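You operate a simulated robot arm through the tools that you are given. There is no shell and no other tool. Be economical: measure what you need, move in short steps, check, and stop when the job is done.

The job below is to be done with a simulated two-armed robot. You get a single attempt, and the scene is never put back.

## Task
Pick up the bottle brush with one hand, pass it to the other hand and put it on the open cabinet top. Open the green bench drawer, put the purple-banded pale pack from the inside of the green bench drawer on the second shelf from the bottom of the low steel rack, then shut the drawer. Open the door marked supplies, put the toggles carton on the back strip of the fibre bench away on the green cupboard middle shelf, then shut the supplies. Take the black weight and put it on top of the clear short glass. Any order will do. Set down upright: toggles carton, black weight.

The check looks at the end state, three seconds after you hand in, the way a careful person would. Anything else that was tipped, shoved, dropped, spilled or broken makes it a failure.

## Robot
Two 7-joint arms with fingered hands on one trunk, on a base that drives. Base frame: it is fixed to the floor where the robot stands at the start and does not move with it; the origin is under the middle of the robot, x ahead of it, y to its left, z up. Units: mm, degrees, N and s.
The left shoulder is at the start at [65, 170, 1212], the right one opposite. With the tool pointing down near the work surface each hand reaches from about 100 to 700 mm from the robot's upright axis, wherever it stands, measured 20 degrees to its own side. Places, roughly: black weight (4x4x6 cm) [-6300, 200, 800]; bottle brush (34x6x6 cm) [700, -200, 1000]; clear short glass (7x7x9 cm) [-2500, -100, 800]; door marked supplies [500, -700, 1400]; green bench drawer [-6000, -3800, 600]; green cupboard middle shelf (21x51 cm) [680, -740, 920]; open cabinet top [-800, 1800, 900]; purple-banded pale pack (12x5x5 cm) [-6000, -3900, 700]; second shelf of the low steel rack (23x66 cm) [-6280, -1180, 740]; toggles carton [-6250, -1750, 750]. Payload 4 kg a hand.
The tool frame of a hand sits at the grasp point between the pads (the TCP): z along the fingers, y along the line on which they close. The tips reach 26 mm beyond it. The gripper opens to 132 mm. The gripper's body begins 73 mm behind the TCP. The gripper is a hand of 4 fingers: y runs from the thumb to the fingers, the wrist lies at [0, 0, -224] in the tool frame.
Orientation is told as [roll, pitch, yaw] about the base's x, y, z axes, in that order, counted from this pose: with the fingers straight down and closing along the base's y, the tool's x points along the base's -x, its y along +y and its z along -z.

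## Interface
- The arms move only by the tool move_arm. It takes "left_targets", "right_targets" or both (then of equal length, played together; a hand with none holds still); each is a list of rows, each an object of numbers (a shift or turn left out is 0): "dx", "dy", "dz": the shift along the base's x, y, z in cm; "ax", "ay", "az": the turn, a rotation vector about the base's x, y, z in degrees. In form: [{"dx": .., "dy": .., "dz": .., "ax": .., "ay": .., "az": ..}, ...]. A call has 1 to 8 rows; each row is the pose to reach, as a shift and turn from the pose commanded when the call began. Each row takes 0.2 s and may step no farther than 50 mm and 8.6 degrees from the row before; otherwise, the whole call is refused. A pose out of reach is approached as far as the arm can. The call stops where the force on the tool passes 40 N (or 10 N more than at its start, if that is more) or the arm is blocked; 0.2 s more then pass. In this call time passes only in rows, and 0.2 s behind the last. The reply holds the time, the measured pose of the TCP, the force on the tool along the base axes, the opening and the grip force, in the units named above and with some noise, with the torque about the TCP (base axes, N m) and any sound that the robot's microphone picked up, and new pictures: "show" is both (left out), scene, wrist or none (wrist: the cameras of the hands that moved).
- Cameras (640 x 400 px; columns grow to the right, rows downward): "scene" is now at [137.7, -54.2, 1402.3]; the picture's right is [-0.58, -0.82, 0.00], its down [-0.38, 0.27, -0.89] and it looks along [0.72, -0.51, -0.47] (base axes); focal length 214 px, centre (320, 200). "left" rides on the left gripper at [-73, 6, -94] in its tool frame; the picture's right is [-0.08, -1.00, 0.00], its down [0.79, -0.06, -0.62] and it looks along [0.61, -0.05, 0.79] (tool axes); focal length 230 px, centre (320, 200). "right" rides on the right gripper at [73, 6, -94] in its tool frame; the picture's right is [-0.08, 1.00, 0.00], its down [-0.79, -0.06, -0.62] and it looks along [-0.61, -0.05, 0.79] (tool axes); focal length 230 px, centre (320, 200). There is no depth. A picture from a camera that has moved, and an enlarged one, comes with that camera's place and axes in the base frame and with its lens.
- slide_trunk(by): slides the trunk up (or, below 0, down) by that many mm; the arms and the scene camera ride with it, the base frame stays. It gives what a move gives, with no picture.
- base_move(legs): drives the robot by 1 to 6 legs, each [ahead, left, turn to the left] in mm, mm and degrees, along the robot's own axes; the way and the turn of a leg run together, so that a leg with both is an arc; at most 1500 mm and 180 degrees a leg. The arms and the cameras ride along, it lands a little off, and it stops where it bumps. It gives what a move gives, and a new picture of the scene camera.
- finger_targets(finger1, finger2, finger3, thumb_bend, hand): sets how far each is bent, from 0 (flat) to 1 (curled in); at 0.3 the hand is open as for a grip, at 0.7 the pads meet at the TCP. One left out holds its place. A second passes; each finger stops where it meets its share of the squeeze, and holds until it gets a number again. It is the only way to open and close the hand. It gives what a move gives, with no picture; readings hold the bend of each and the force on the fingers (four entries, about 0 where the hand has none), thumb and palm.
- aim_head(pan, tilt): turns the head with the scene camera to pan (to the left, within 80 degrees either way) and tilt (down, from -29 to 69), counted from straight ahead of the robot. It gives what a move gives, and a new picture of the scene camera.
- close_up(camera, box): a new picture of the part [left, top, right, bottom] of that camera's present view, enlarged. The clock stands still meanwhile.
- finish_job(): hands the job in; it is judged then, once.

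Work in short steps. Places have to be worked out from the pictures, the camera data and where the tool is seen: move nearer, look again, correct. Check each grasp and each placing, and mend what went wrong. You have 196 turns and 260 pictures in all, those below and enlarged ones among them. Open the grippers and draw the arms clear of the work before you hand the job in, unless the task says otherwise.

The tools are called after "Request:" as a command line: name --argument value ..., lists and objects as JSON in quotes. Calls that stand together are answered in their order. move_arm: Moves the arms, as the interface text tells. Its arguments: {"type":"object","properties":{"left_targets":{"type":"array"},"right_targets":{"type":"array"},"show":{"type":"string","enum":["both","scene","wrist","none"]}},"required":[]} The other tools are called the same way: slide_trunk (by) slides the trunk up or down; finger_targets (finger1, finger2, finger3, thumb_bend, hand) moves the fingers one by one; base_move (legs) drives the base; aim_head (pan, tilt) turns the head that bears the scene camera; close_up (camera, box) takes an enlarged picture of a part of a camera's view; finish_job () hands the job in.

At the start:

```text
clock: 0.0
left_ee_pos: [460.0, -22.9, 1306.0]
left_tcp_rot: [0.0, -0.1, 0.0]
left_force: [0.6, -0.5, 0.1]
left_torque: [-0.01, 0.02, -0.02]
left_opening: 131.7
left_finger_force: 0.2
left_shape: jaw
left_bend: [0.3, 0.3, 0.3, 0.3]
left_finger forces: [0.0, 0.1, 0.1, 0.0, 0.1, 0.1]
right_ee_pos: [318.8, -405.8, 999.4]
right_tcp_rot: [-0.1, 0.0, 0.1]
right_force: [1.0, 0.1, 0.3]
right_torque: [0.01, 0.0, -0.01]
right_opening: 131.8
right_finger_force: 0.1
right_shape: jaw
right_bend: [0.3, 0.3, 0.3, 0.3]
right_finger forces: [0.0, 0.0, 0.1, 0.0, 0.0, 0.0]
trunk travel left (down, up): [-225.0, 126.0]
robot x, y, heading: [0.3, 3.2, -0.1]
head pan, tilt: [-35.3, 27.8]
```

scene: 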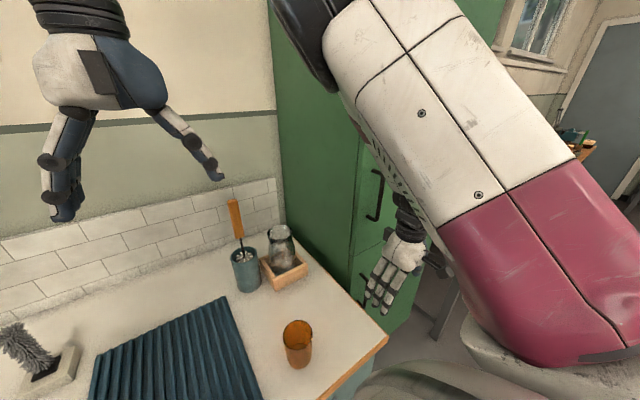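
right: 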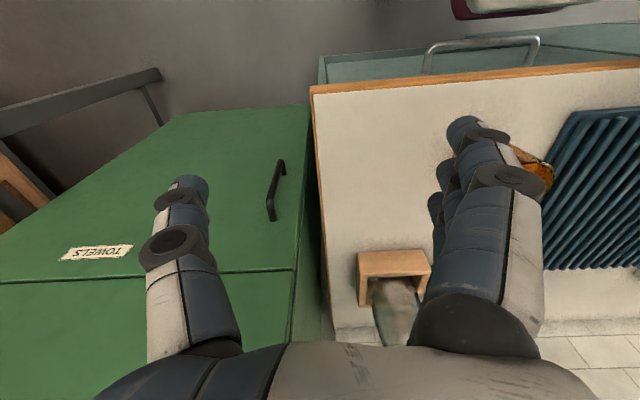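
left: 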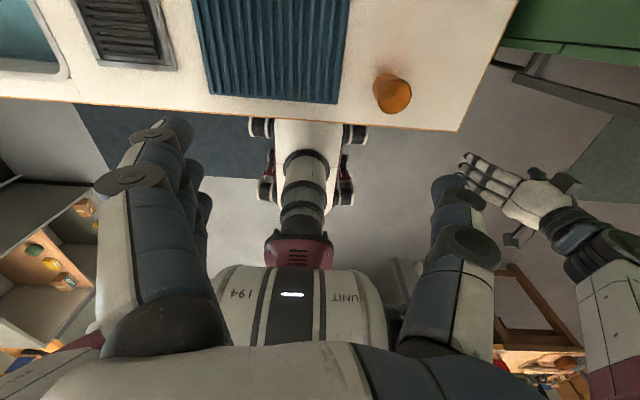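

I'll begin by looking at the counter in more detail: the orange-handled thing in the teal cup is likely the bottle brush.

Request:
close_up --camera "scene" --box '[180, 180, 340, 320]'

Request:
aim_head --pan 0 --tilt 40

```text
2.86 times, centred on (260, 250) of scene
camera zoom: at [137.7, -54.2, 1402.3], right [-0.58, -0.82, 0.0], down [-0.38, 0.27, -0.89], along [0.72, -0.51, -0.47], focal length 613 px, centre (491, 57)
```

zoom: 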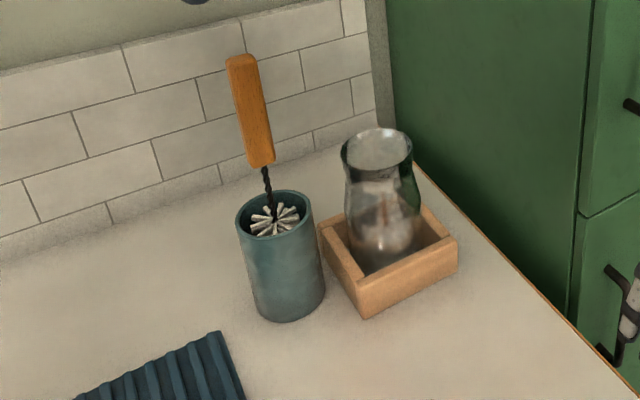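

```text
clock: 1.0
left_ee_pos: [460.3, -22.8, 1305.0]
left_tcp_rot: [0.0, 0.0, 0.0]
left_force: [0.3, -0.8, -0.1]
left_torque: [0.01, 0.03, 0.01]
left_opening: 131.7
left_finger_force: 0.0
left_shape: jaw
left_bend: [0.3, 0.3, 0.3, 0.3]
left_finger forces: [0.0, 0.0, 0.1, 0.1, 0.1, 0.0]
right_ee_pos: [317.8, -403.9, 1000.3]
right_tcp_rot: [-0.1, 0.0, 0.0]
right_force: [-0.7, 0.5, -0.5]
right_torque: [-0.02, -0.01, -0.01]
right_opening: 131.8
right_finger_force: 0.0
right_shape: jaw
right_bend: [0.3, 0.3, 0.3, 0.3]
right_finger forces: [0.0, 0.0, 0.0, 0.0, 0.1, 0.0]
trunk travel left (down, up): [-225.0, 126.0]
robot x, y, heading: [-0.7, -0.3, 0.1]
head pan, tilt: [0.0, 40.0]
camera scene: at [148.2, -1.5, 1383.4], right [0.0, -1.0, 0.0], down [-0.64, 0.0, -0.77], along [0.77, 0.0, -0.64], focal length 214 px, centre (320, 200)
```

scene: 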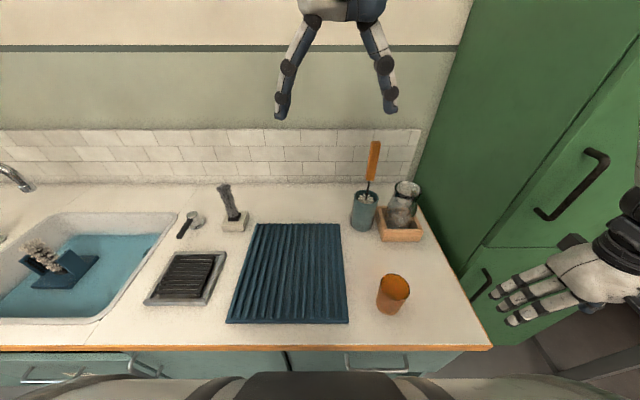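

The handle triangulates to x≈727, y≈-161, from z≈985 to 1108, and the counter is near z 765. Next I look at the green cupboard on the right to plan the supplies door.

Request:
aim_head --pan -65 --tilt 10

Request:
aim_head --pan 70 --tilt 20

```text
clock: 2.4
left_ee_pos: [460.5, -23.2, 1305.5]
left_tcp_rot: [0.0, 0.0, 0.1]
left_force: [-0.2, -1.1, 0.9]
left_torque: [0.01, 0.0, -0.03]
left_opening: 132.0
left_finger_force: 0.1
left_shape: jaw
left_bend: [0.3, 0.3, 0.3, 0.3]
left_finger forces: [0.0, 0.0, 0.1, 0.1, 0.0, 0.0]
right_ee_pos: [317.7, -406.1, 999.1]
right_tcp_rot: [-0.1, 0.0, 0.0]
right_force: [0.1, 0.7, -0.5]
right_torque: [-0.01, 0.0, -0.03]
right_opening: 131.9
right_finger_force: 0.0
right_shape: jaw
right_bend: [0.3, 0.3, 0.3, 0.3]
right_finger forces: [0.0, 0.0, 0.1, 0.1, 0.0, 0.0]
trunk travel left (down, up): [-225.0, 126.0]
robot x, y, heading: [-0.8, -1.2, 0.0]
head pan, tilt: [-65.0, 10.0]
camera scene: at [102.6, -85.6, 1431.1], right [-0.91, -0.42, 0.0], down [-0.07, 0.16, -0.98], along [0.42, -0.89, -0.17], focal length 214 px, centre (320, 200)
```

scene: 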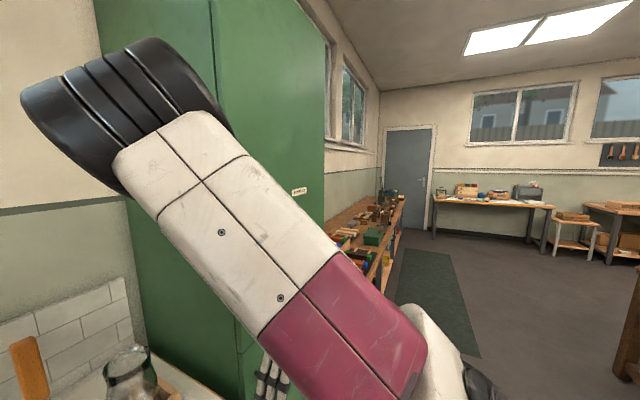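

```text
clock: 4.5
left_ee_pos: [458.8, -23.6, 1305.6]
left_tcp_rot: [-0.1, -0.1, 0.0]
left_force: [-0.4, -0.7, -0.6]
left_torque: [-0.01, 0.02, -0.03]
left_opening: 131.9
left_finger_force: 0.1
left_shape: jaw
left_bend: [0.3, 0.3, 0.3, 0.3]
left_finger forces: [0.0, 0.0, 0.1, 0.1, 0.0, 0.0]
right_ee_pos: [319.2, -404.9, 999.4]
right_tcp_rot: [0.0, -0.1, 0.1]
right_force: [-0.3, 0.6, -0.2]
right_torque: [-0.01, 0.03, 0.01]
right_opening: 131.8
right_finger_force: 0.0
right_shape: jaw
right_bend: [0.3, 0.3, 0.3, 0.3]
right_finger forces: [0.0, 0.1, 0.1, 0.0, 0.0, 0.0]
trunk travel left (down, up): [-225.0, 126.0]
robot x, y, heading: [0.8, -2.1, 0.1]
head pan, tilt: [70.0, 20.0]
camera scene: at [95.1, 86.1, 1414.8], right [0.94, -0.34, 0.0], down [-0.12, -0.32, -0.94], along [0.32, 0.88, -0.34], focal length 214 px, centre (320, 200)
```

scene: 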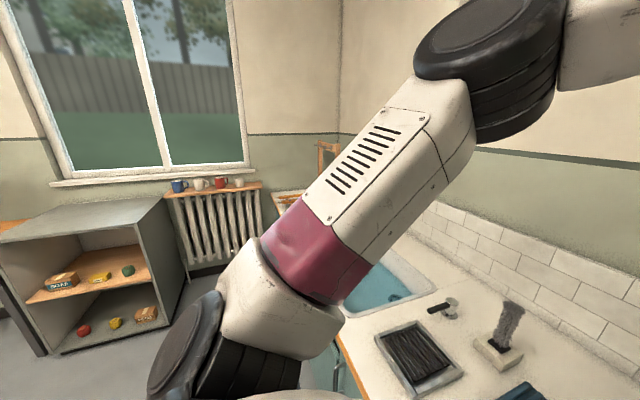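

The open cabinet top is clear. I'll bring the right hand around to point ahead in front of the brush handle, turning it while shifting left, and move the left hand aside.

Request:
move_arm --right_targets '[{"dy": 4.5, "dz": 1, "ay": -8}, {"dy": 9, "dz": 3, "ay": -16}, {"dy": 13.5, "dz": 5, "ay": -24}, {"dy": 17, "dx": 2, "dz": 7, "ay": -32}, {"dy": 20, "dx": 5, "dz": 9, "ay": -40}, {"dy": 22, "dx": 8, "dz": 10, "ay": -48}, {"dy": 24, "dx": 11.5, "dz": 10, "ay": -56}, {"dy": 24.5, "dx": 15, "dz": 10, "ay": -64}]' --left_targets '[{"dy": 4}, {"dy": 8}, {"dy": 12}, {"dy": 16}, {"dy": 20}, {"dy": 24}, {"dy": 26}, {"dy": 26}]' --show "none"

Request:
aim_head --pan -10 --tilt 30

```text
clock: 6.3
left_ee_pos: [460.9, 236.9, 1304.8]
left_tcp_rot: [0.1, 0.1, -0.1]
left_force: [0.4, -0.1, -0.1]
left_torque: [0.01, 0.01, 0.02]
left_opening: 132.1
left_finger_force: 0.0
left_shape: jaw
left_bend: [0.3, 0.3, 0.3, 0.3]
left_finger forces: [0.1, 0.0, 0.1, 0.1, 0.0, 0.0]
right_ee_pos: [515.2, -143.1, 1106.0]
right_tcp_rot: [11.5, -63.9, -11.9]
right_force: [1.1, -0.4, 0.1]
right_torque: [-0.01, -0.03, 0.03]
right_opening: 131.9
right_finger_force: 0.1
right_shape: jaw
right_bend: [0.3, 0.3, 0.3, 0.3]
right_finger forces: [0.0, 0.1, 0.1, 0.0, 0.1, 0.1]
right hand out of reach, approached as far as the arm can: row 1, 2, 3, 4, 5, 6, 7, 8
trunk travel left (down, up): [-225.0, 126.0]
robot x, y, heading: [-1.7, 1.9, -0.2]
head pan, tilt: [70.0, 20.0]
```

```text
clock: 7.9
left_ee_pos: [458.8, 237.9, 1306.1]
left_tcp_rot: [0.0, -0.1, 0.0]
left_force: [1.4, -1.0, 0.7]
left_torque: [-0.01, -0.01, -0.02]
left_opening: 132.1
left_finger_force: 0.0
left_shape: jaw
left_bend: [0.3, 0.3, 0.3, 0.3]
left_finger forces: [0.0, 0.1, 0.0, 0.0, 0.0, 0.0]
right_ee_pos: [511.9, -146.3, 1102.5]
right_tcp_rot: [10.7, -63.3, -11.7]
right_force: [-0.2, -0.4, -1.2]
right_torque: [0.03, -0.04, 0.02]
right_opening: 131.9
right_finger_force: 0.1
right_shape: jaw
right_bend: [0.3, 0.3, 0.3, 0.3]
right_finger forces: [0.1, 0.1, 0.0, 0.0, 0.0, 0.1]
trunk travel left (down, up): [-225.0, 126.0]
robot x, y, heading: [-4.5, -2.1, 0.1]
head pan, tilt: [-10.0, 30.0]
camera scene: at [153.8, -5.3, 1400.0], right [-0.04, -1.0, 0.0], down [-0.49, 0.02, -0.87], along [0.87, -0.04, -0.49], focal length 214 px, centre (320, 200)
```

scene: 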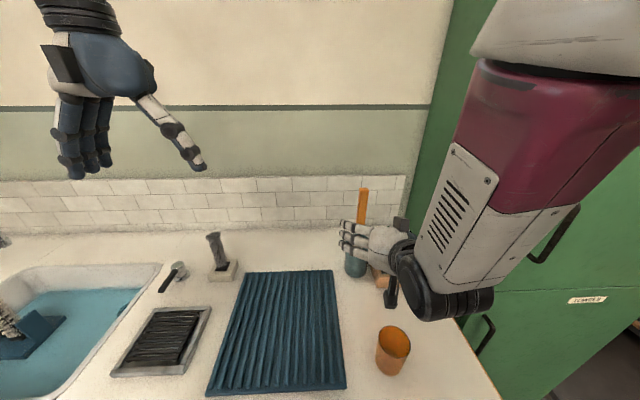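

The right hand was folded too close in; extending it forward should cure the pose. I go to TCP x≈600, level, at handle height, still short of the brush.

Request:
move_arm --right_targets '[{"dx": 3.5, "dz": -1, "ay": -6.5}, {"dx": 7, "dz": -2, "ay": -13}, {"dx": 10, "dz": -3, "ay": -19.5}, {"dx": 13, "dz": -4, "ay": -26}]'

```text
clock: 9.1
left_ee_pos: [457.8, 236.1, 1306.3]
left_tcp_rot: [0.0, -0.1, 0.0]
left_force: [-0.7, 0.9, -0.3]
left_torque: [-0.01, 0.01, 0.01]
left_opening: 131.8
left_finger_force: 0.0
left_shape: jaw
left_bend: [0.3, 0.3, 0.3, 0.3]
left_finger forces: [0.0, 0.1, 0.0, 0.0, 0.1, 0.0]
right_ee_pos: [647.9, -178.3, 1070.2]
right_tcp_rot: [103.9, -86.6, -108.1]
right_force: [1.3, 0.0, 0.8]
right_torque: [0.0, -0.01, -0.03]
right_opening: 131.9
right_finger_force: 0.1
right_shape: jaw
right_bend: [0.3, 0.3, 0.3, 0.3]
right_finger forces: [0.0, 0.0, 0.0, 0.0, 0.0, 0.0]
trunk travel left (down, up): [-225.0, 126.0]
robot x, y, heading: [-3.7, 4.0, 0.2]
head pan, tilt: [-10.0, 30.0]
stopped in row 4 (right hand): the arm was blocked; the commanded pose is now the measured one
camera scene: at [151.6, -17.3, 1399.0], right [-0.17, -0.98, 0.0], down [-0.49, 0.09, -0.87], along [0.85, -0.15, -0.5], focal length 214 px, centre (320, 200)
camera right: at [554.9, -161.5, 996.1], right [0.07, 0.99, 0.13], down [-0.63, -0.06, 0.77], along [0.77, -0.14, 0.62], focal length 230 px, centre (320, 200)
```

scene: 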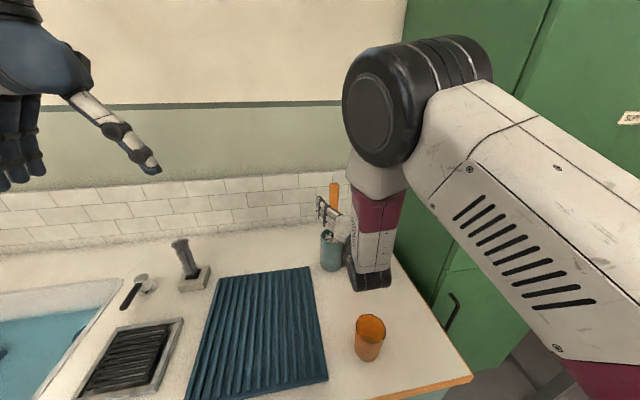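
right: 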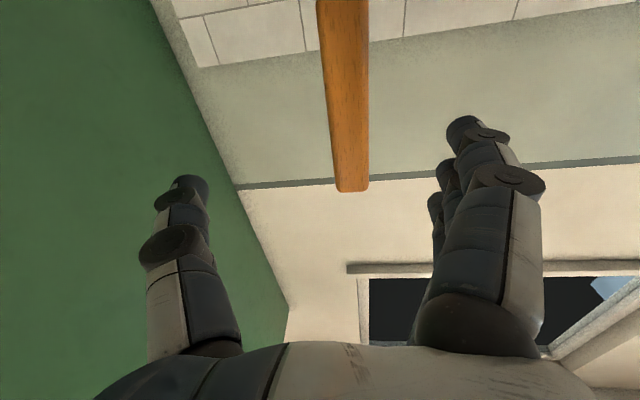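

The arm was too folded and its elbow is near the cupboard; the wrist view puts the handle at y≈-162, top ≈1120. I back the base a little and go left to give the arm room.

Request:
base_move --legs '[[-120, 60, 0]]'

```text
clock: 10.4
left_ee_pos: [338.9, 299.5, 1305.5]
left_tcp_rot: [0.0, 0.0, 0.1]
left_force: [-0.3, 1.2, -0.4]
left_torque: [0.0, -0.06, 0.02]
left_opening: 131.6
left_finger_force: 0.1
left_shape: jaw
left_bend: [0.3, 0.3, 0.3, 0.3]
left_finger forces: [0.0, 0.0, 0.1, 0.1, 0.0, 0.0]
right_ee_pos: [528.4, -114.0, 1069.8]
right_tcp_rot: [103.8, -86.7, -107.9]
right_force: [-0.2, -0.2, -0.7]
right_torque: [0.0, -0.02, -0.01]
right_opening: 131.7
right_finger_force: 0.0
right_shape: jaw
right_bend: [0.3, 0.3, 0.3, 0.3]
right_finger forces: [0.1, 0.0, 0.0, 0.0, 0.1, 0.0]
trunk travel left (down, up): [-225.0, 126.0]
robot x, y, heading: [-117.5, 60.7, 0.0]
head pan, tilt: [-10.0, 30.0]
camera scene: at [32.2, 45.0, 1398.9], right [-0.17, -0.99, 0.0], down [-0.49, 0.09, -0.87], along [0.85, -0.15, -0.5], focal length 214 px, centre (320, 200)
```

scene: 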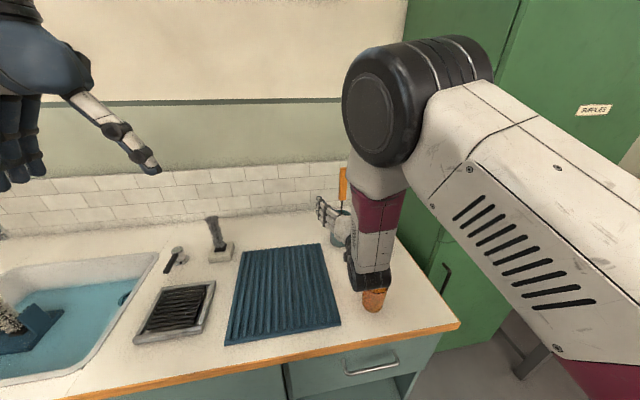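

Now I advance toward the handle, squaring up the hand on the way, stopping just short to check.

Request:
move_arm --right_targets '[{"dx": 3, "dy": -1.5, "ax": -2, "az": 1}, {"dx": 6, "dy": -3, "ax": -4, "az": 2}, {"dx": 9, "dy": -4.8, "dz": -0.5, "ax": -6, "az": 3}, {"dx": 12, "dy": -4.8, "dz": -1, "ax": -7.5, "az": 4}]'

```text
clock: 11.4
left_ee_pos: [339.7, 299.5, 1305.8]
left_tcp_rot: [0.0, 0.0, 0.2]
left_force: [0.1, 0.9, 0.4]
left_torque: [0.03, 0.01, 0.02]
left_opening: 131.8
left_finger_force: 0.0
left_shape: jaw
left_bend: [0.3, 0.3, 0.3, 0.3]
left_finger forces: [0.1, 0.1, 0.0, 0.1, 0.1, 0.0]
right_ee_pos: [649.4, -165.7, 1057.7]
right_tcp_rot: [-103.5, -85.7, 103.2]
right_force: [0.3, -0.1, 0.0]
right_torque: [0.0, 0.0, 0.03]
right_opening: 131.9
right_finger_force: 0.0
right_shape: jaw
right_bend: [0.3, 0.3, 0.3, 0.3]
right_finger forces: [0.0, 0.1, 0.1, 0.0, 0.0, 0.0]
trunk travel left (down, up): [-225.0, 126.0]
robot x, y, heading: [-117.4, 60.6, 0.1]
head pan, tilt: [-10.0, 30.0]
camera scene: at [33.7, 44.7, 1398.7], right [-0.17, -0.99, 0.0], down [-0.49, 0.09, -0.87], along [0.85, -0.15, -0.5], focal length 214 px, centre (320, 200)
camera right: at [556.4, -165.3, 982.3], right [0.0, 1.0, 0.0], down [-0.63, 0.0, 0.78], along [0.78, -0.01, 0.63], focal length 230 px, centre (320, 200)
```

scene: 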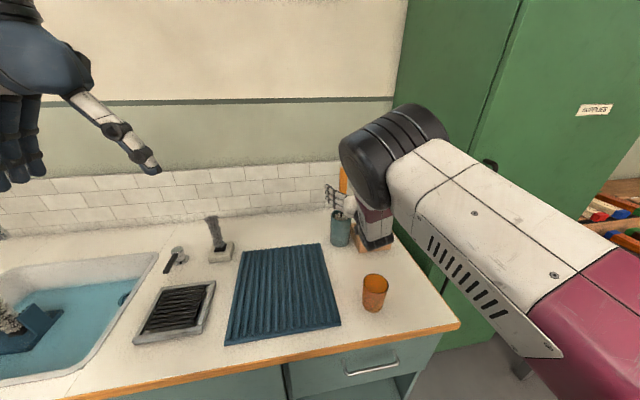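
right: 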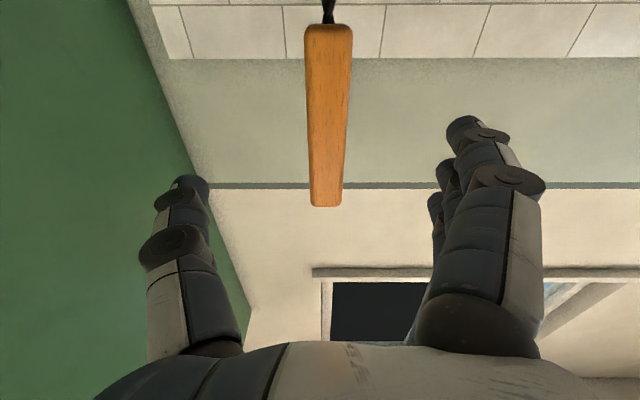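

The handle is centred, spanning z≈989–1125. I move in the last 78 mm and close gently.

Request:
move_arm --right_targets '[{"dx": 4, "dy": 0.2}, {"dx": 7.9, "dy": 0.4, "dz": 0.5}]'

Request:
finger_targets --hand "right" --finger1 0.75 --finger2 0.75 --finger3 0.75 --thumb_bend 0.75

Request:
close_up --camera "right" --box '[0, 0, 640, 400]'

```text
clock: 12.0
left_ee_pos: [340.0, 298.6, 1305.4]
left_tcp_rot: [0.0, 0.0, 0.1]
left_force: [-0.3, -0.4, 0.0]
left_torque: [-0.02, 0.02, 0.01]
left_opening: 131.8
left_finger_force: 0.2
left_shape: jaw
left_bend: [0.3, 0.3, 0.3, 0.3]
left_finger forces: [0.0, 0.0, 0.0, 0.0, 0.0, 0.0]
right_ee_pos: [728.7, -157.8, 1062.7]
right_tcp_rot: [-102.2, -85.6, 102.3]
right_force: [1.2, -0.3, 0.1]
right_torque: [0.01, 0.0, 0.01]
right_opening: 131.9
right_finger_force: 0.1
right_shape: jaw
right_bend: [0.3, 0.3, 0.3, 0.3]
right_finger forces: [0.0, 0.1, 0.1, 0.0, 0.0, 0.0]
trunk travel left (down, up): [-225.0, 126.0]
robot x, y, heading: [-115.8, 63.6, 0.2]
head pan, tilt: [-10.0, 30.0]
camera scene: at [33.3, 44.0, 1398.7], right [-0.17, -0.99, 0.0], down [-0.49, 0.09, -0.87], along [0.85, -0.15, -0.5], focal length 214 px, centre (320, 200)
camera right: at [635.0, -158.9, 988.1], right [0.0, 1.0, 0.0], down [-0.63, 0.0, 0.78], along [0.78, 0.0, 0.63], focal length 230 px, centre (320, 200)
```

scene: 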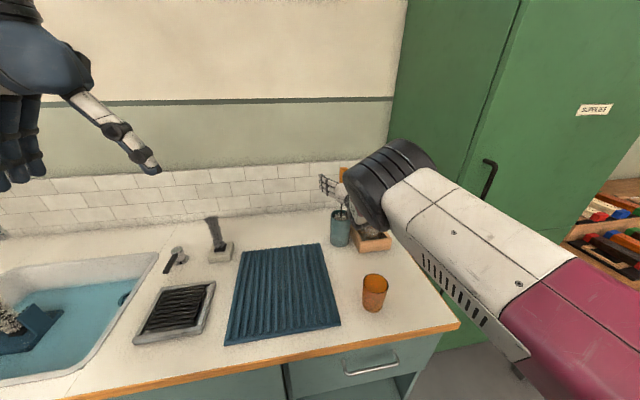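
right: 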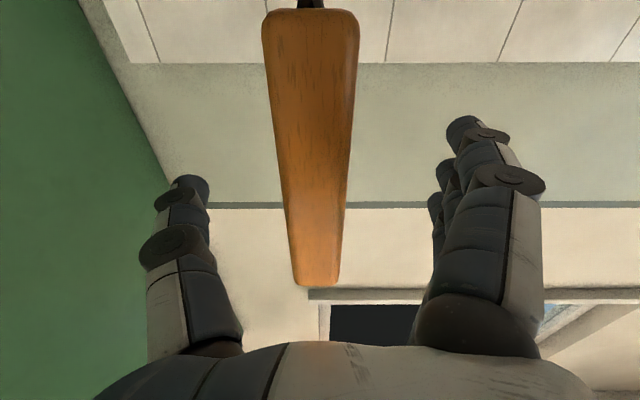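

```text
clock: 13.0
left_ee_pos: [339.4, 299.8, 1306.6]
left_tcp_rot: [0.0, 0.0, 0.1]
left_force: [1.3, 0.0, 0.2]
left_torque: [-0.01, 0.03, -0.04]
left_opening: 132.3
left_finger_force: 0.1
left_shape: jaw
left_bend: [0.3, 0.3, 0.3, 0.3]
left_finger forces: [0.0, 0.0, 0.0, 0.1, 0.0, 0.0]
right_ee_pos: [729.1, -158.9, 1064.7]
right_tcp_rot: [-103.5, -85.6, 103.4]
right_force: [-0.8, 0.0, -0.4]
right_torque: [0.0, -0.02, 0.0]
right_opening: 11.1
right_finger_force: 4.9
right_shape: fingers
right_bend: [0.74, 0.73, 0.74, 0.72]
right_finger forces: [3.4, 0.1, 2.0, 0.1, 4.5, 0.0]
trunk travel left (down, up): [-225.0, 126.0]
robot x, y, heading: [-117.4, 62.1, -0.0]
head pan, tilt: [-10.0, 30.0]
```

```text
1.00 times, centred on (320, 200) of right (not enlarged: the box is as wide or as high as the picture)
camera zoom: at [634.9, -159.8, 989.0], right [0.0, 1.0, 0.0], down [-0.63, 0.0, 0.78], along [0.78, 0.0, 0.63], focal length 230 px, centre (320, 200)
```

zoom: 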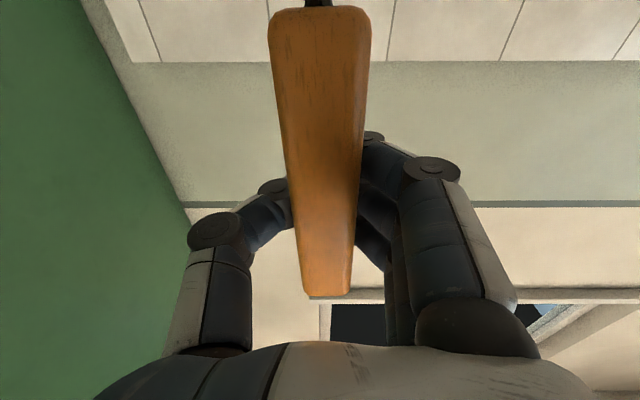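

Contact is light (≈5 N); I squeeze further before lifting.

Request:
finger_targets --hand "right" --finger1 0.95 --finger2 0.95 --finger3 0.95 --thumb_bend 0.9

Request:
move_arm --right_targets '[{"dz": 3}, {"dz": 6}]'

```text
clock: 14.0
left_ee_pos: [341.6, 298.4, 1304.5]
left_tcp_rot: [0.1, 0.1, 0.1]
left_force: [0.4, -0.1, 0.4]
left_torque: [-0.01, -0.01, 0.03]
left_opening: 131.9
left_finger_force: 0.0
left_shape: jaw
left_bend: [0.3, 0.3, 0.3, 0.3]
left_finger forces: [0.1, 0.1, 0.0, 0.1, 0.0, 0.1]
right_ee_pos: [731.4, -161.3, 1064.6]
right_tcp_rot: [-104.6, -85.6, 104.5]
right_force: [25.9, -7.2, 8.1]
right_torque: [-0.04, 0.09, 0.32]
right_opening: 14.6
right_finger_force: 16.7
right_shape: fingers
right_bend: [0.86, 0.87, 0.87, 0.81]
right_finger forces: [9.5, 0.1, 8.0, 0.1, 16.3, 0.1]
trunk travel left (down, up): [-225.0, 126.0]
robot x, y, heading: [-120.8, 64.6, -0.1]
head pan, tilt: [-10.0, 30.0]
```

```text
clock: 14.6
left_ee_pos: [342.7, 300.1, 1305.6]
left_tcp_rot: [0.0, 0.1, 0.1]
left_force: [0.0, -0.2, -0.9]
left_torque: [0.0, 0.04, 0.0]
left_opening: 131.8
left_finger_force: 0.0
left_shape: jaw
left_bend: [0.3, 0.3, 0.3, 0.3]
left_finger forces: [0.1, 0.0, 0.0, 0.0, 0.1, 0.1]
right_ee_pos: [729.4, -166.6, 1115.5]
right_tcp_rot: [-95.8, -85.9, 95.0]
right_force: [10.4, 3.3, -8.5]
right_torque: [0.11, -0.37, -0.18]
right_opening: 17.8
right_finger_force: 7.2
right_shape: fingers
right_bend: [0.87, 0.91, 0.9, 0.84]
right_finger forces: [9.8, 0.0, 0.0, 0.0, 4.9, 0.1]
trunk travel left (down, up): [-225.0, 126.0]
robot x, y, heading: [-120.9, 62.1, 0.1]
head pan, tilt: [-10.0, 30.0]
camera scene: at [36.4, 44.8, 1398.4], right [-0.17, -0.99, 0.0], down [-0.49, 0.09, -0.86], along [0.85, -0.15, -0.5], focal length 214 px, centre (320, 200)
camera right: at [635.5, -165.8, 1041.7], right [0.01, 1.0, 0.01], down [-0.62, 0.0, 0.78], along [0.78, -0.01, 0.62], focal length 230 px, centre (320, 200)
```

scene: 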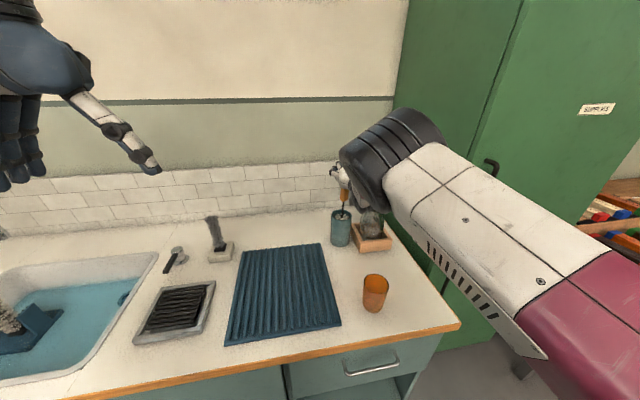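
right: 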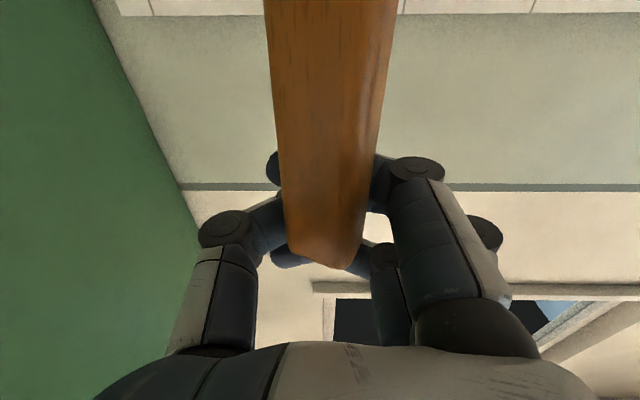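

The grip slipped: the handle is nearer x≈712 (15 mm inside the TCP), so the fingers curled past it. I lower, open, and re-seat the TCP on the handle, somewhat lower.

Request:
move_arm --right_targets '[{"dz": -3.5}]' --show "none"

Request:
finger_targets --hand "right" --finger1 0.3 --finger2 0.3 --finger3 0.3 --thumb_bend 0.3

Request:
close_up --camera "right" --box '[0, 0, 640, 400]'

```text
clock: 15.0
left_ee_pos: [341.1, 299.0, 1307.4]
left_tcp_rot: [-0.1, 0.1, 0.2]
left_force: [0.3, 0.4, -0.6]
left_torque: [0.01, 0.01, -0.02]
left_opening: 131.7
left_finger_force: 0.1
left_shape: jaw
left_bend: [0.3, 0.3, 0.3, 0.3]
left_finger forces: [0.0, 0.0, 0.1, 0.0, 0.0, 0.0]
right_ee_pos: [730.4, -166.5, 1100.9]
right_tcp_rot: [-119.6, -85.6, 118.7]
right_force: [13.0, 0.2, 23.8]
right_torque: [0.11, 0.22, -0.08]
right_opening: 20.3
right_finger_force: 13.4
right_shape: fingers
right_bend: [0.87, 0.92, 0.9, 0.84]
right_finger forces: [9.8, 0.0, 7.4, 0.0, 8.8, 0.1]
trunk travel left (down, up): [-225.0, 126.0]
robot x, y, heading: [-120.3, 60.8, -0.2]
head pan, tilt: [-10.0, 30.0]
```

```text
clock: 16.0
left_ee_pos: [339.7, 299.4, 1306.5]
left_tcp_rot: [0.0, 0.0, 0.2]
left_force: [0.2, -0.6, -0.7]
left_torque: [0.03, 0.0, 0.0]
left_opening: 132.0
left_finger_force: 0.0
left_shape: jaw
left_bend: [0.3, 0.3, 0.3, 0.3]
left_finger forces: [0.1, 0.1, 0.0, 0.0, 0.0, 0.1]
right_ee_pos: [727.5, -167.8, 1088.8]
right_tcp_rot: [-103.8, -85.9, 102.8]
right_force: [-0.4, -0.6, 0.6]
right_torque: [0.01, 0.01, -0.01]
right_opening: 135.9
right_finger_force: 0.1
right_shape: fingers
right_bend: [0.3, 0.3, 0.3, 0.3]
right_finger forces: [0.1, 0.0, 0.0, 0.0, 0.0, 0.1]
trunk travel left (down, up): [-225.0, 126.0]
robot x, y, heading: [-115.9, 64.4, 0.3]
head pan, tilt: [-10.0, 30.0]
```

```text
1.00 times, centred on (320, 200) of right (not enlarged: the box is as wide or as high as the picture)
camera zoom: at [634.9, -165.8, 1012.9], right [0.02, 1.0, 0.01], down [-0.63, 0.0, 0.78], along [0.78, -0.02, 0.63], focal length 230 px, centre (320, 200)
```

zoom: 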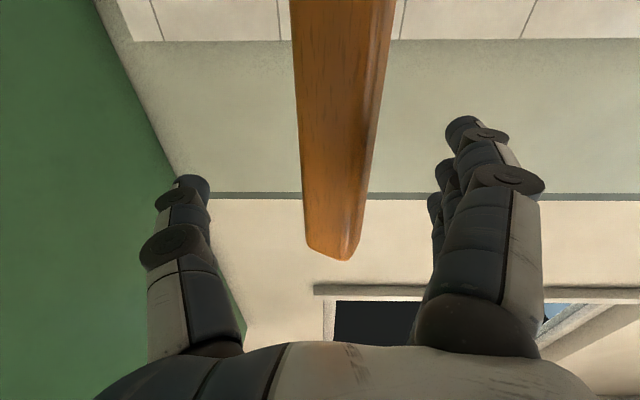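

The handle axis looks to be at x≈704, y≈-160. I shift back 24 mm, down 44 mm, and close again to about 0.8.

Request:
move_arm --right_targets '[{"dx": -2.4, "dy": 0.7, "dz": -2.2}, {"dx": -2.4, "dy": 0.7, "dz": -4.6}]' --show "wrist"

Request:
finger_targets --hand "right" --finger1 0.8 --finger2 0.8 --finger3 0.8 --thumb_bend 0.8

Request:
close_up --camera "right" --box '[0, 0, 640, 400]'

```text
clock: 16.8
left_ee_pos: [338.3, 300.2, 1305.6]
left_tcp_rot: [0.1, -0.2, 0.1]
left_force: [0.7, -0.9, 1.5]
left_torque: [0.0, -0.01, -0.01]
left_opening: 132.0
left_finger_force: 0.0
left_shape: jaw
left_bend: [0.3, 0.3, 0.3, 0.3]
left_finger forces: [0.0, 0.1, 0.1, 0.0, 0.0, 0.0]
right_ee_pos: [707.2, -190.9, 1050.7]
right_tcp_rot: [-116.6, -86.2, 113.4]
right_force: [0.3, -0.1, -0.7]
right_torque: [-0.02, 0.02, -0.03]
right_opening: 135.8
right_finger_force: 0.1
right_shape: fingers
right_bend: [0.3, 0.3, 0.3, 0.3]
right_finger forces: [0.1, 0.1, 0.0, 0.0, 0.1, 0.0]
trunk travel left (down, up): [-225.0, 126.0]
robot x, y, heading: [-117.9, 60.2, -0.0]
head pan, tilt: [-10.0, 30.0]
stopped in row 2 (right hand): the arm was blocked; the commanded pose is now the measured one
camera right: at [614.7, -183.8, 974.7], right [0.05, 1.0, 0.02], down [-0.64, 0.02, 0.77], along [0.77, -0.05, 0.64], focal length 230 px, centre (320, 200)
```

right: 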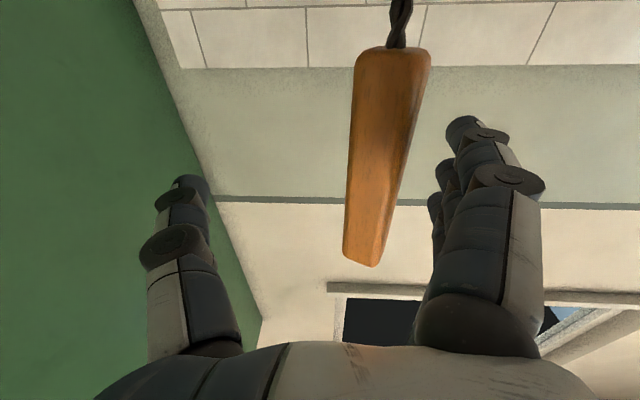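

```text
clock: 17.8
left_ee_pos: [340.4, 302.0, 1305.4]
left_tcp_rot: [-0.1, 0.2, 0.2]
left_force: [-0.1, 0.8, 0.6]
left_torque: [-0.01, 0.02, -0.01]
left_opening: 131.9
left_finger_force: 0.0
left_shape: jaw
left_bend: [0.3, 0.3, 0.3, 0.3]
left_finger forces: [0.0, 0.1, 0.0, 0.1, 0.0, 0.0]
right_ee_pos: [709.2, -183.8, 1051.3]
right_tcp_rot: [-116.0, -86.1, 113.2]
right_force: [15.4, 19.5, 2.6]
right_torque: [0.12, -0.05, -0.18]
right_opening: 22.1
right_finger_force: 23.1
right_shape: fingers
right_bend: [0.73, 0.73, 0.72, 0.73]
right_finger forces: [12.4, 11.4, 10.3, 0.1, 12.4, 0.0]
trunk travel left (down, up): [-225.0, 126.0]
robot x, y, heading: [-117.3, 59.2, 0.2]
head pan, tilt: [-10.0, 30.0]
```

```text
1.00 times, centred on (320, 200) of right (not enlarged: the box is as wide or as high as the picture)
camera zoom: at [617.2, -179.4, 974.4], right [0.05, 1.0, 0.02], down [-0.64, 0.02, 0.77], along [0.77, -0.05, 0.64], focal length 230 px, centre (320, 200)
```

zoom: 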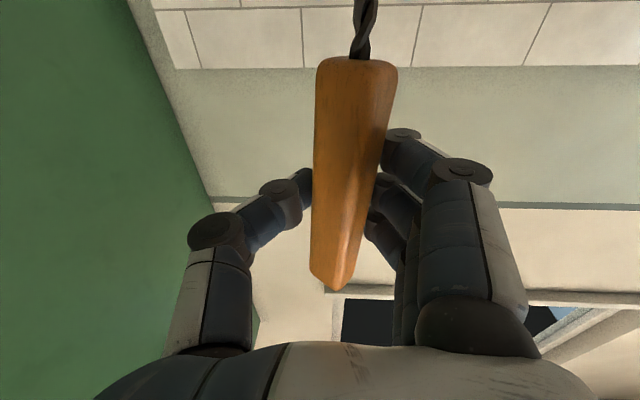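

Good full grip now (all three fingers and thumb, 23 N). I lift in small steps and check the scene, also minding the jar near the wrist.

Request:
move_arm --right_targets '[{"dz": 2}, {"dz": 4, "dy": 1}]'

Request:
close_up --camera "scene" --box '[260, 120, 480, 300]'

```text
clock: 18.1
left_ee_pos: [341.5, 303.6, 1305.3]
left_tcp_rot: [-0.1, 0.1, 0.4]
left_force: [0.5, 0.3, -1.4]
left_torque: [0.05, -0.02, -0.02]
left_opening: 132.0
left_finger_force: 0.1
left_shape: jaw
left_bend: [0.3, 0.3, 0.3, 0.3]
left_finger forces: [0.0, 0.1, 0.0, 0.0, 0.0, 0.0]
right_ee_pos: [710.0, -186.3, 1051.5]
right_tcp_rot: [-105.6, -86.2, 102.9]
right_force: [13.9, 23.2, -3.6]
right_torque: [-0.02, -0.15, -0.17]
right_opening: 22.4
right_finger_force: 23.4
right_shape: fingers
right_bend: [0.73, 0.73, 0.73, 0.73]
right_finger forces: [13.3, 11.7, 10.4, 0.0, 11.7, 0.0]
trunk travel left (down, up): [-225.0, 126.0]
robot x, y, heading: [-118.5, 60.8, 0.4]
head pan, tilt: [-10.0, 30.0]
stopped in row 1 (right hand): the force on the tool passed its limit at 43 N (the readings are from after the stop); the commanded pose is now the measured one
camera scene: at [36.1, 47.6, 1398.3], right [-0.17, -0.99, 0.0], down [-0.49, 0.08, -0.87], along [0.85, -0.15, -0.5], focal length 214 px, centre (320, 200)
camera right: at [616.7, -181.2, 976.1], right [0.05, 1.0, 0.01], down [-0.63, 0.02, 0.78], along [0.77, -0.05, 0.63], focal length 230 px, centre (320, 200)
```

scene: 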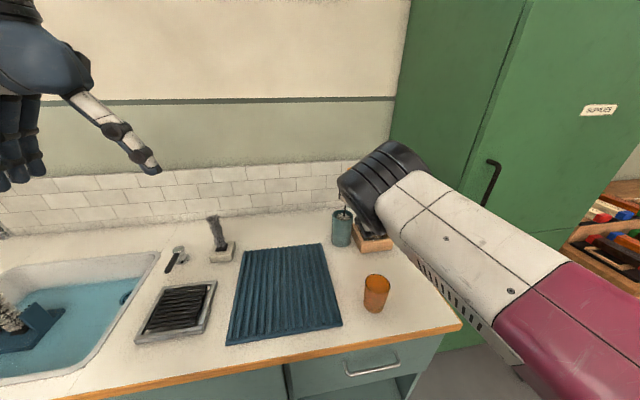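
right: 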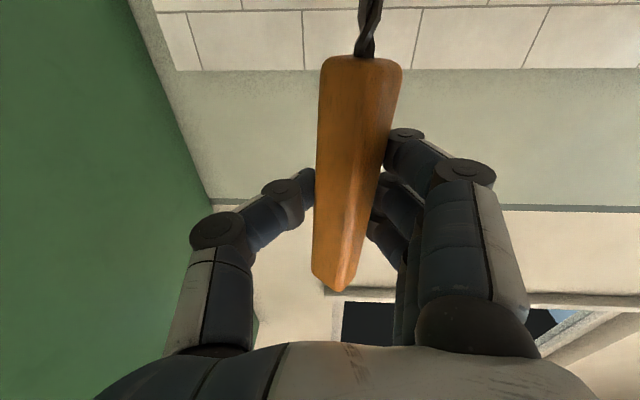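

```text
2.22 times, centred on (370, 210) of scene
camera zoom: at [36.1, 47.6, 1398.3], right [-0.17, -0.99, 0.0], down [-0.49, 0.08, -0.87], along [0.85, -0.15, -0.5], focal length 477 px, centre (209, 178)
```

zoom: 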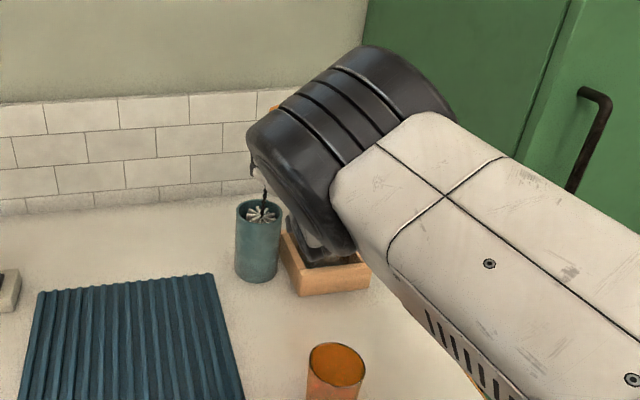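

The hand is pulled sideways (23 N along y) because it sits 20 mm right of the brush. I relieve that by shifting left, then lift slowly.

Request:
move_arm --right_targets '[{"dy": 1.0, "dx": -0.5}, {"dy": 1.8, "dx": -0.8}]' --show "none"

Request:
move_arm --right_targets '[{"dz": 1}, {"dz": 2}, {"dz": 3}, {"dz": 4}]' --show "scene"

```text
clock: 18.5
left_ee_pos: [340.2, 305.7, 1304.1]
left_tcp_rot: [0.0, 0.0, 0.6]
left_force: [0.5, -1.4, 0.2]
left_torque: [0.07, -0.01, 0.04]
left_opening: 131.9
left_finger_force: 0.1
left_shape: jaw
left_bend: [0.3, 0.3, 0.3, 0.3]
left_finger forces: [0.1, 0.0, 0.0, 0.1, 0.0, 0.1]
right_ee_pos: [710.0, -185.6, 1051.1]
right_tcp_rot: [-108.7, -86.3, 105.7]
right_force: [17.8, 23.0, -3.8]
right_torque: [0.04, -0.07, -0.3]
right_opening: 22.6
right_finger_force: 24.4
right_shape: fingers
right_bend: [0.73, 0.73, 0.73, 0.73]
right_finger forces: [13.6, 12.1, 11.2, 0.0, 11.5, 0.1]
trunk travel left (down, up): [-225.0, 126.0]
robot x, y, heading: [-120.7, 62.9, 0.7]
head pan, tilt: [-10.0, 30.0]
stopped in row 1 (right hand): the force on the tool passed its limit at 44 N (the readings are from after the stop); the commanded pose is now the measured one
```

```text
clock: 18.9
left_ee_pos: [340.8, 308.7, 1304.4]
left_tcp_rot: [-0.1, 0.1, 0.7]
left_force: [0.0, -0.6, 0.6]
left_torque: [0.06, 0.0, -0.02]
left_opening: 131.8
left_finger_force: 0.2
left_shape: jaw
left_bend: [0.3, 0.3, 0.3, 0.3]
left_finger forces: [0.0, 0.0, 0.1, 0.0, 0.1, 0.0]
right_ee_pos: [709.8, -185.0, 1051.9]
right_tcp_rot: [-100.2, -86.3, 97.2]
right_force: [18.2, 22.4, -7.3]
right_torque: [-0.08, -0.15, -0.35]
right_opening: 22.6
right_finger_force: 23.7
right_shape: fingers
right_bend: [0.73, 0.73, 0.73, 0.74]
right_finger forces: [13.6, 11.9, 10.7, 0.0, 11.4, 0.0]
trunk travel left (down, up): [-225.0, 126.0]
robot x, y, heading: [-117.1, 61.0, 0.8]
head pan, tilt: [-10.0, 30.0]
stopped in row 2 (right hand): the force on the tool passed its limit at 42 N (the readings are from after the stop); the commanded pose is now the measured one
camera scene: at [37.9, 48.7, 1398.3], right [-0.16, -0.99, 0.0], down [-0.5, 0.08, -0.86], along [0.85, -0.14, -0.5], focal length 214 px, centre (320, 200)
```

scene: 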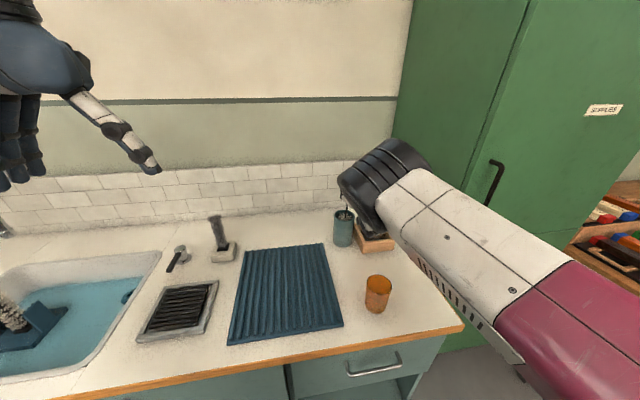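

The base is being twisted slightly by the off-centre grip, so I release, and look before regripping centred at y≈-161.

Request:
finger_targets --hand "right" --finger1 0.3 --finger2 0.3 --finger3 0.3 --thumb_bend 0.3

Request:
move_arm --right_targets '[{"dy": 0.5}]' --show "wrist"

```text
clock: 19.9
left_ee_pos: [337.5, 305.0, 1304.4]
left_tcp_rot: [0.0, -0.1, 0.6]
left_force: [-0.4, -0.5, 0.8]
left_torque: [-0.02, 0.0, -0.04]
left_opening: 131.9
left_finger_force: 0.0
left_shape: jaw
left_bend: [0.3, 0.3, 0.3, 0.3]
left_finger forces: [0.1, 0.0, 0.0, 0.1, 0.1, 0.0]
right_ee_pos: [706.2, -191.9, 1055.0]
right_tcp_rot: [-102.8, -86.2, 99.5]
right_force: [0.0, -0.2, -0.5]
right_torque: [-0.01, 0.0, -0.02]
right_opening: 135.7
right_finger_force: 0.0
right_shape: fingers
right_bend: [0.3, 0.3, 0.3, 0.3]
right_finger forces: [0.0, 0.0, 0.1, 0.0, 0.0, 0.0]
trunk travel left (down, up): [-225.0, 126.0]
robot x, y, heading: [-116.5, 60.3, 0.4]
head pan, tilt: [-10.0, 30.0]
```

```text
clock: 20.3
left_ee_pos: [337.6, 304.3, 1305.3]
left_tcp_rot: [-0.1, -0.1, 0.5]
left_force: [-0.7, -0.1, 0.0]
left_torque: [0.02, 0.01, -0.01]
left_opening: 131.9
left_finger_force: 0.0
left_shape: jaw
left_bend: [0.3, 0.3, 0.3, 0.3]
left_finger forces: [0.0, 0.1, 0.0, 0.0, 0.0, 0.0]
right_ee_pos: [705.9, -193.8, 1054.1]
right_tcp_rot: [-102.6, -86.3, 98.8]
right_force: [0.0, 0.5, 0.3]
right_torque: [0.03, -0.03, -0.03]
right_opening: 135.4
right_finger_force: 0.1
right_shape: fingers
right_bend: [0.3, 0.3, 0.3, 0.3]
right_finger forces: [0.0, 0.0, 0.0, 0.0, 0.0, 0.1]
trunk travel left (down, up): [-225.0, 126.0]
robot x, y, heading: [-121.8, 61.0, 0.6]
head pan, tilt: [-10.0, 30.0]
camera right: at [612.1, -187.1, 979.4], right [0.07, 1.0, 0.02], down [-0.63, 0.03, 0.78], along [0.78, -0.06, 0.63], focal length 230 px, centre (320, 200)
```

right: 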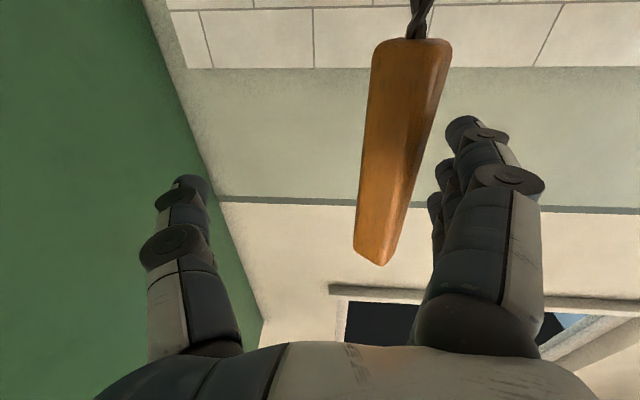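

A +y command moved the hand the other way, so something on the arm is in contact or at a limit. I look with the head turned.

Request:
aim_head --pan -45 --tilt 35

Request:
close_up --camera "left" --box '[0, 0, 640, 400]'

```text
clock: 21.3
left_ee_pos: [337.7, 304.5, 1305.7]
left_tcp_rot: [0.0, -0.1, 0.6]
left_force: [-0.8, -0.2, 0.1]
left_torque: [0.0, -0.02, 0.01]
left_opening: 131.9
left_finger_force: 0.2
left_shape: jaw
left_bend: [0.3, 0.3, 0.3, 0.3]
left_finger forces: [0.0, 0.1, 0.0, 0.0, 0.0, 0.0]
right_ee_pos: [705.2, -193.4, 1054.0]
right_tcp_rot: [-103.4, -86.4, 99.5]
right_force: [0.0, -0.2, -0.4]
right_torque: [0.02, -0.02, 0.01]
right_opening: 135.7
right_finger_force: 0.1
right_shape: fingers
right_bend: [0.3, 0.3, 0.3, 0.3]
right_finger forces: [0.0, 0.0, 0.0, 0.0, 0.1, 0.0]
trunk travel left (down, up): [-225.0, 126.0]
robot x, y, heading: [-117.6, 64.7, 0.7]
head pan, tilt: [-45.0, 35.0]
camera scene: at [7.9, -0.1, 1391.0], right [-0.7, -0.71, 0.0], down [-0.41, 0.4, -0.82], along [0.59, -0.57, -0.57], focal length 214 px, centre (320, 200)
```

scene: 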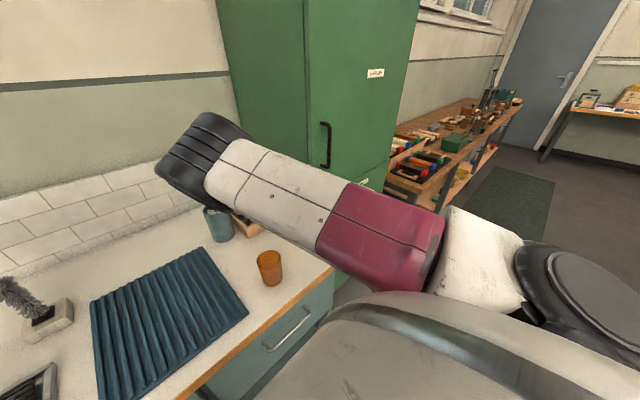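

```text
1.00 times, centred on (320, 200) of left (not enlarged: the box is as wide or as high as the picture)
camera zoom: at [409.7, 309.7, 1400.2], right [0.09, -1.0, 0.0], down [-0.78, -0.07, 0.62], along [-0.61, -0.05, -0.79], focal length 230 px, centre (320, 200)
```

zoom: 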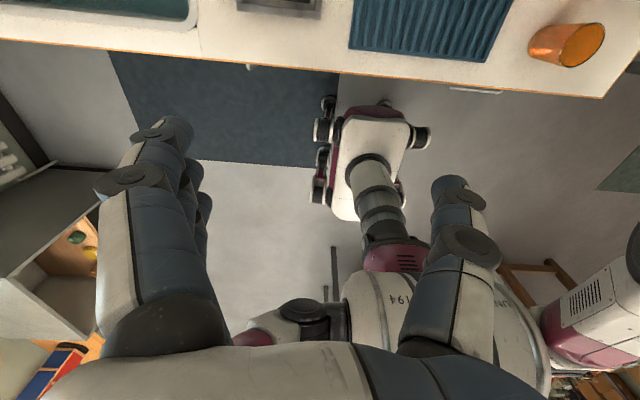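

The forearm points down with the wrist bent hard up — a wrist limit. I'll back the base 130 mm (hand slides back off the handle), then raise the hand relative and lower the trunk so the arm lies flatter.

Request:
base_move --legs '[[-130, 10, 0]]'

Request:
move_arm --right_targets '[{"dz": 4, "dx": 1}, {"dz": 8, "dx": 2}, {"dz": 12, "dx": 3}]' --show "none"

Request:
slide_trunk --by -130

```text
clock: 22.6
left_ee_pos: [212.8, 313.7, 1307.1]
left_tcp_rot: [0.0, -0.1, 0.6]
left_force: [0.8, 0.5, -0.5]
left_torque: [-0.01, -0.05, 0.02]
left_opening: 131.9
left_finger_force: 0.0
left_shape: jaw
left_bend: [0.3, 0.3, 0.3, 0.3]
left_finger forces: [0.1, 0.0, 0.0, 0.1, 0.0, 0.0]
right_ee_pos: [580.8, -185.3, 1056.6]
right_tcp_rot: [-104.2, -86.5, 100.5]
right_force: [0.2, -0.3, -0.4]
right_torque: [-0.03, 0.03, -0.01]
right_opening: 135.6
right_finger_force: 0.0
right_shape: fingers
right_bend: [0.3, 0.3, 0.3, 0.3]
right_finger forces: [0.0, 0.1, 0.1, 0.1, 0.1, 0.1]
trunk travel left (down, up): [-225.0, 126.0]
robot x, y, heading: [-243.2, 71.9, 0.4]
head pan, tilt: [-45.0, 35.0]
camera scene: at [-118.5, 8.9, 1391.1], right [-0.7, -0.71, 0.0], down [-0.41, 0.4, -0.82], along [0.59, -0.57, -0.57], focal length 214 px, centre (320, 200)
```

scene: 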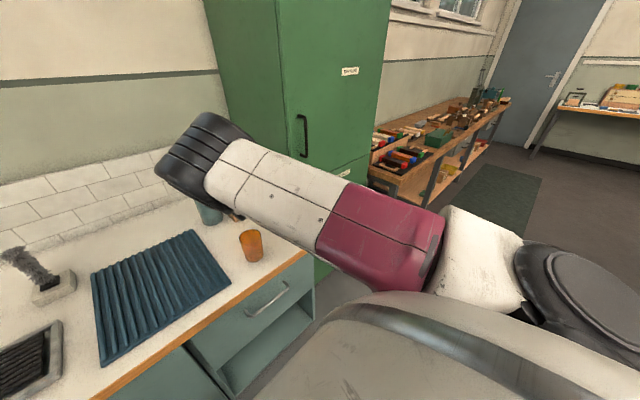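

```text
clock: 23.4
left_ee_pos: [212.8, 313.8, 1304.9]
left_tcp_rot: [0.0, -0.2, 0.6]
left_force: [-0.5, 0.1, -0.3]
left_torque: [0.0, 0.0, 0.01]
left_opening: 131.5
left_finger_force: 0.0
left_shape: jaw
left_bend: [0.3, 0.3, 0.3, 0.3]
left_finger forces: [0.1, 0.0, 0.0, 0.0, 0.1, 0.0]
right_ee_pos: [608.8, -197.0, 1169.6]
right_tcp_rot: [-99.8, -86.9, 95.1]
right_force: [0.4, 0.3, -0.6]
right_torque: [0.04, -0.02, 0.02]
right_opening: 135.8
right_finger_force: 0.0
right_shape: fingers
right_bend: [0.3, 0.3, 0.3, 0.3]
right_finger forces: [0.1, 0.1, 0.1, 0.0, 0.0, 0.0]
trunk travel left (down, up): [-225.0, 126.0]
robot x, y, heading: [-240.9, 68.5, 0.5]
head pan, tilt: [-45.0, 35.0]
```

```text
clock: 24.9
left_ee_pos: [211.1, 313.2, 1177.9]
left_tcp_rot: [0.0, -0.3, 0.6]
left_force: [-0.7, -0.1, 0.0]
left_torque: [0.01, -0.02, -0.02]
left_opening: 131.9
left_finger_force: 0.1
left_shape: jaw
left_bend: [0.3, 0.3, 0.3, 0.3]
left_finger forces: [0.0, 0.0, 0.0, 0.0, 0.1, 0.0]
right_ee_pos: [606.8, -227.7, 1038.3]
right_tcp_rot: [-97.7, -88.6, 90.2]
right_force: [0.0, 1.2, 0.5]
right_torque: [0.01, 0.0, -0.02]
right_opening: 135.8
right_finger_force: 0.0
right_shape: fingers
right_bend: [0.3, 0.3, 0.3, 0.3]
right_finger forces: [0.0, 0.0, 0.0, 0.0, 0.0, 0.0]
trunk travel left (down, up): [-95.0, 256.0]
robot x, y, heading: [-244.8, 71.2, 0.3]
head pan, tilt: [-45.0, 35.0]
```

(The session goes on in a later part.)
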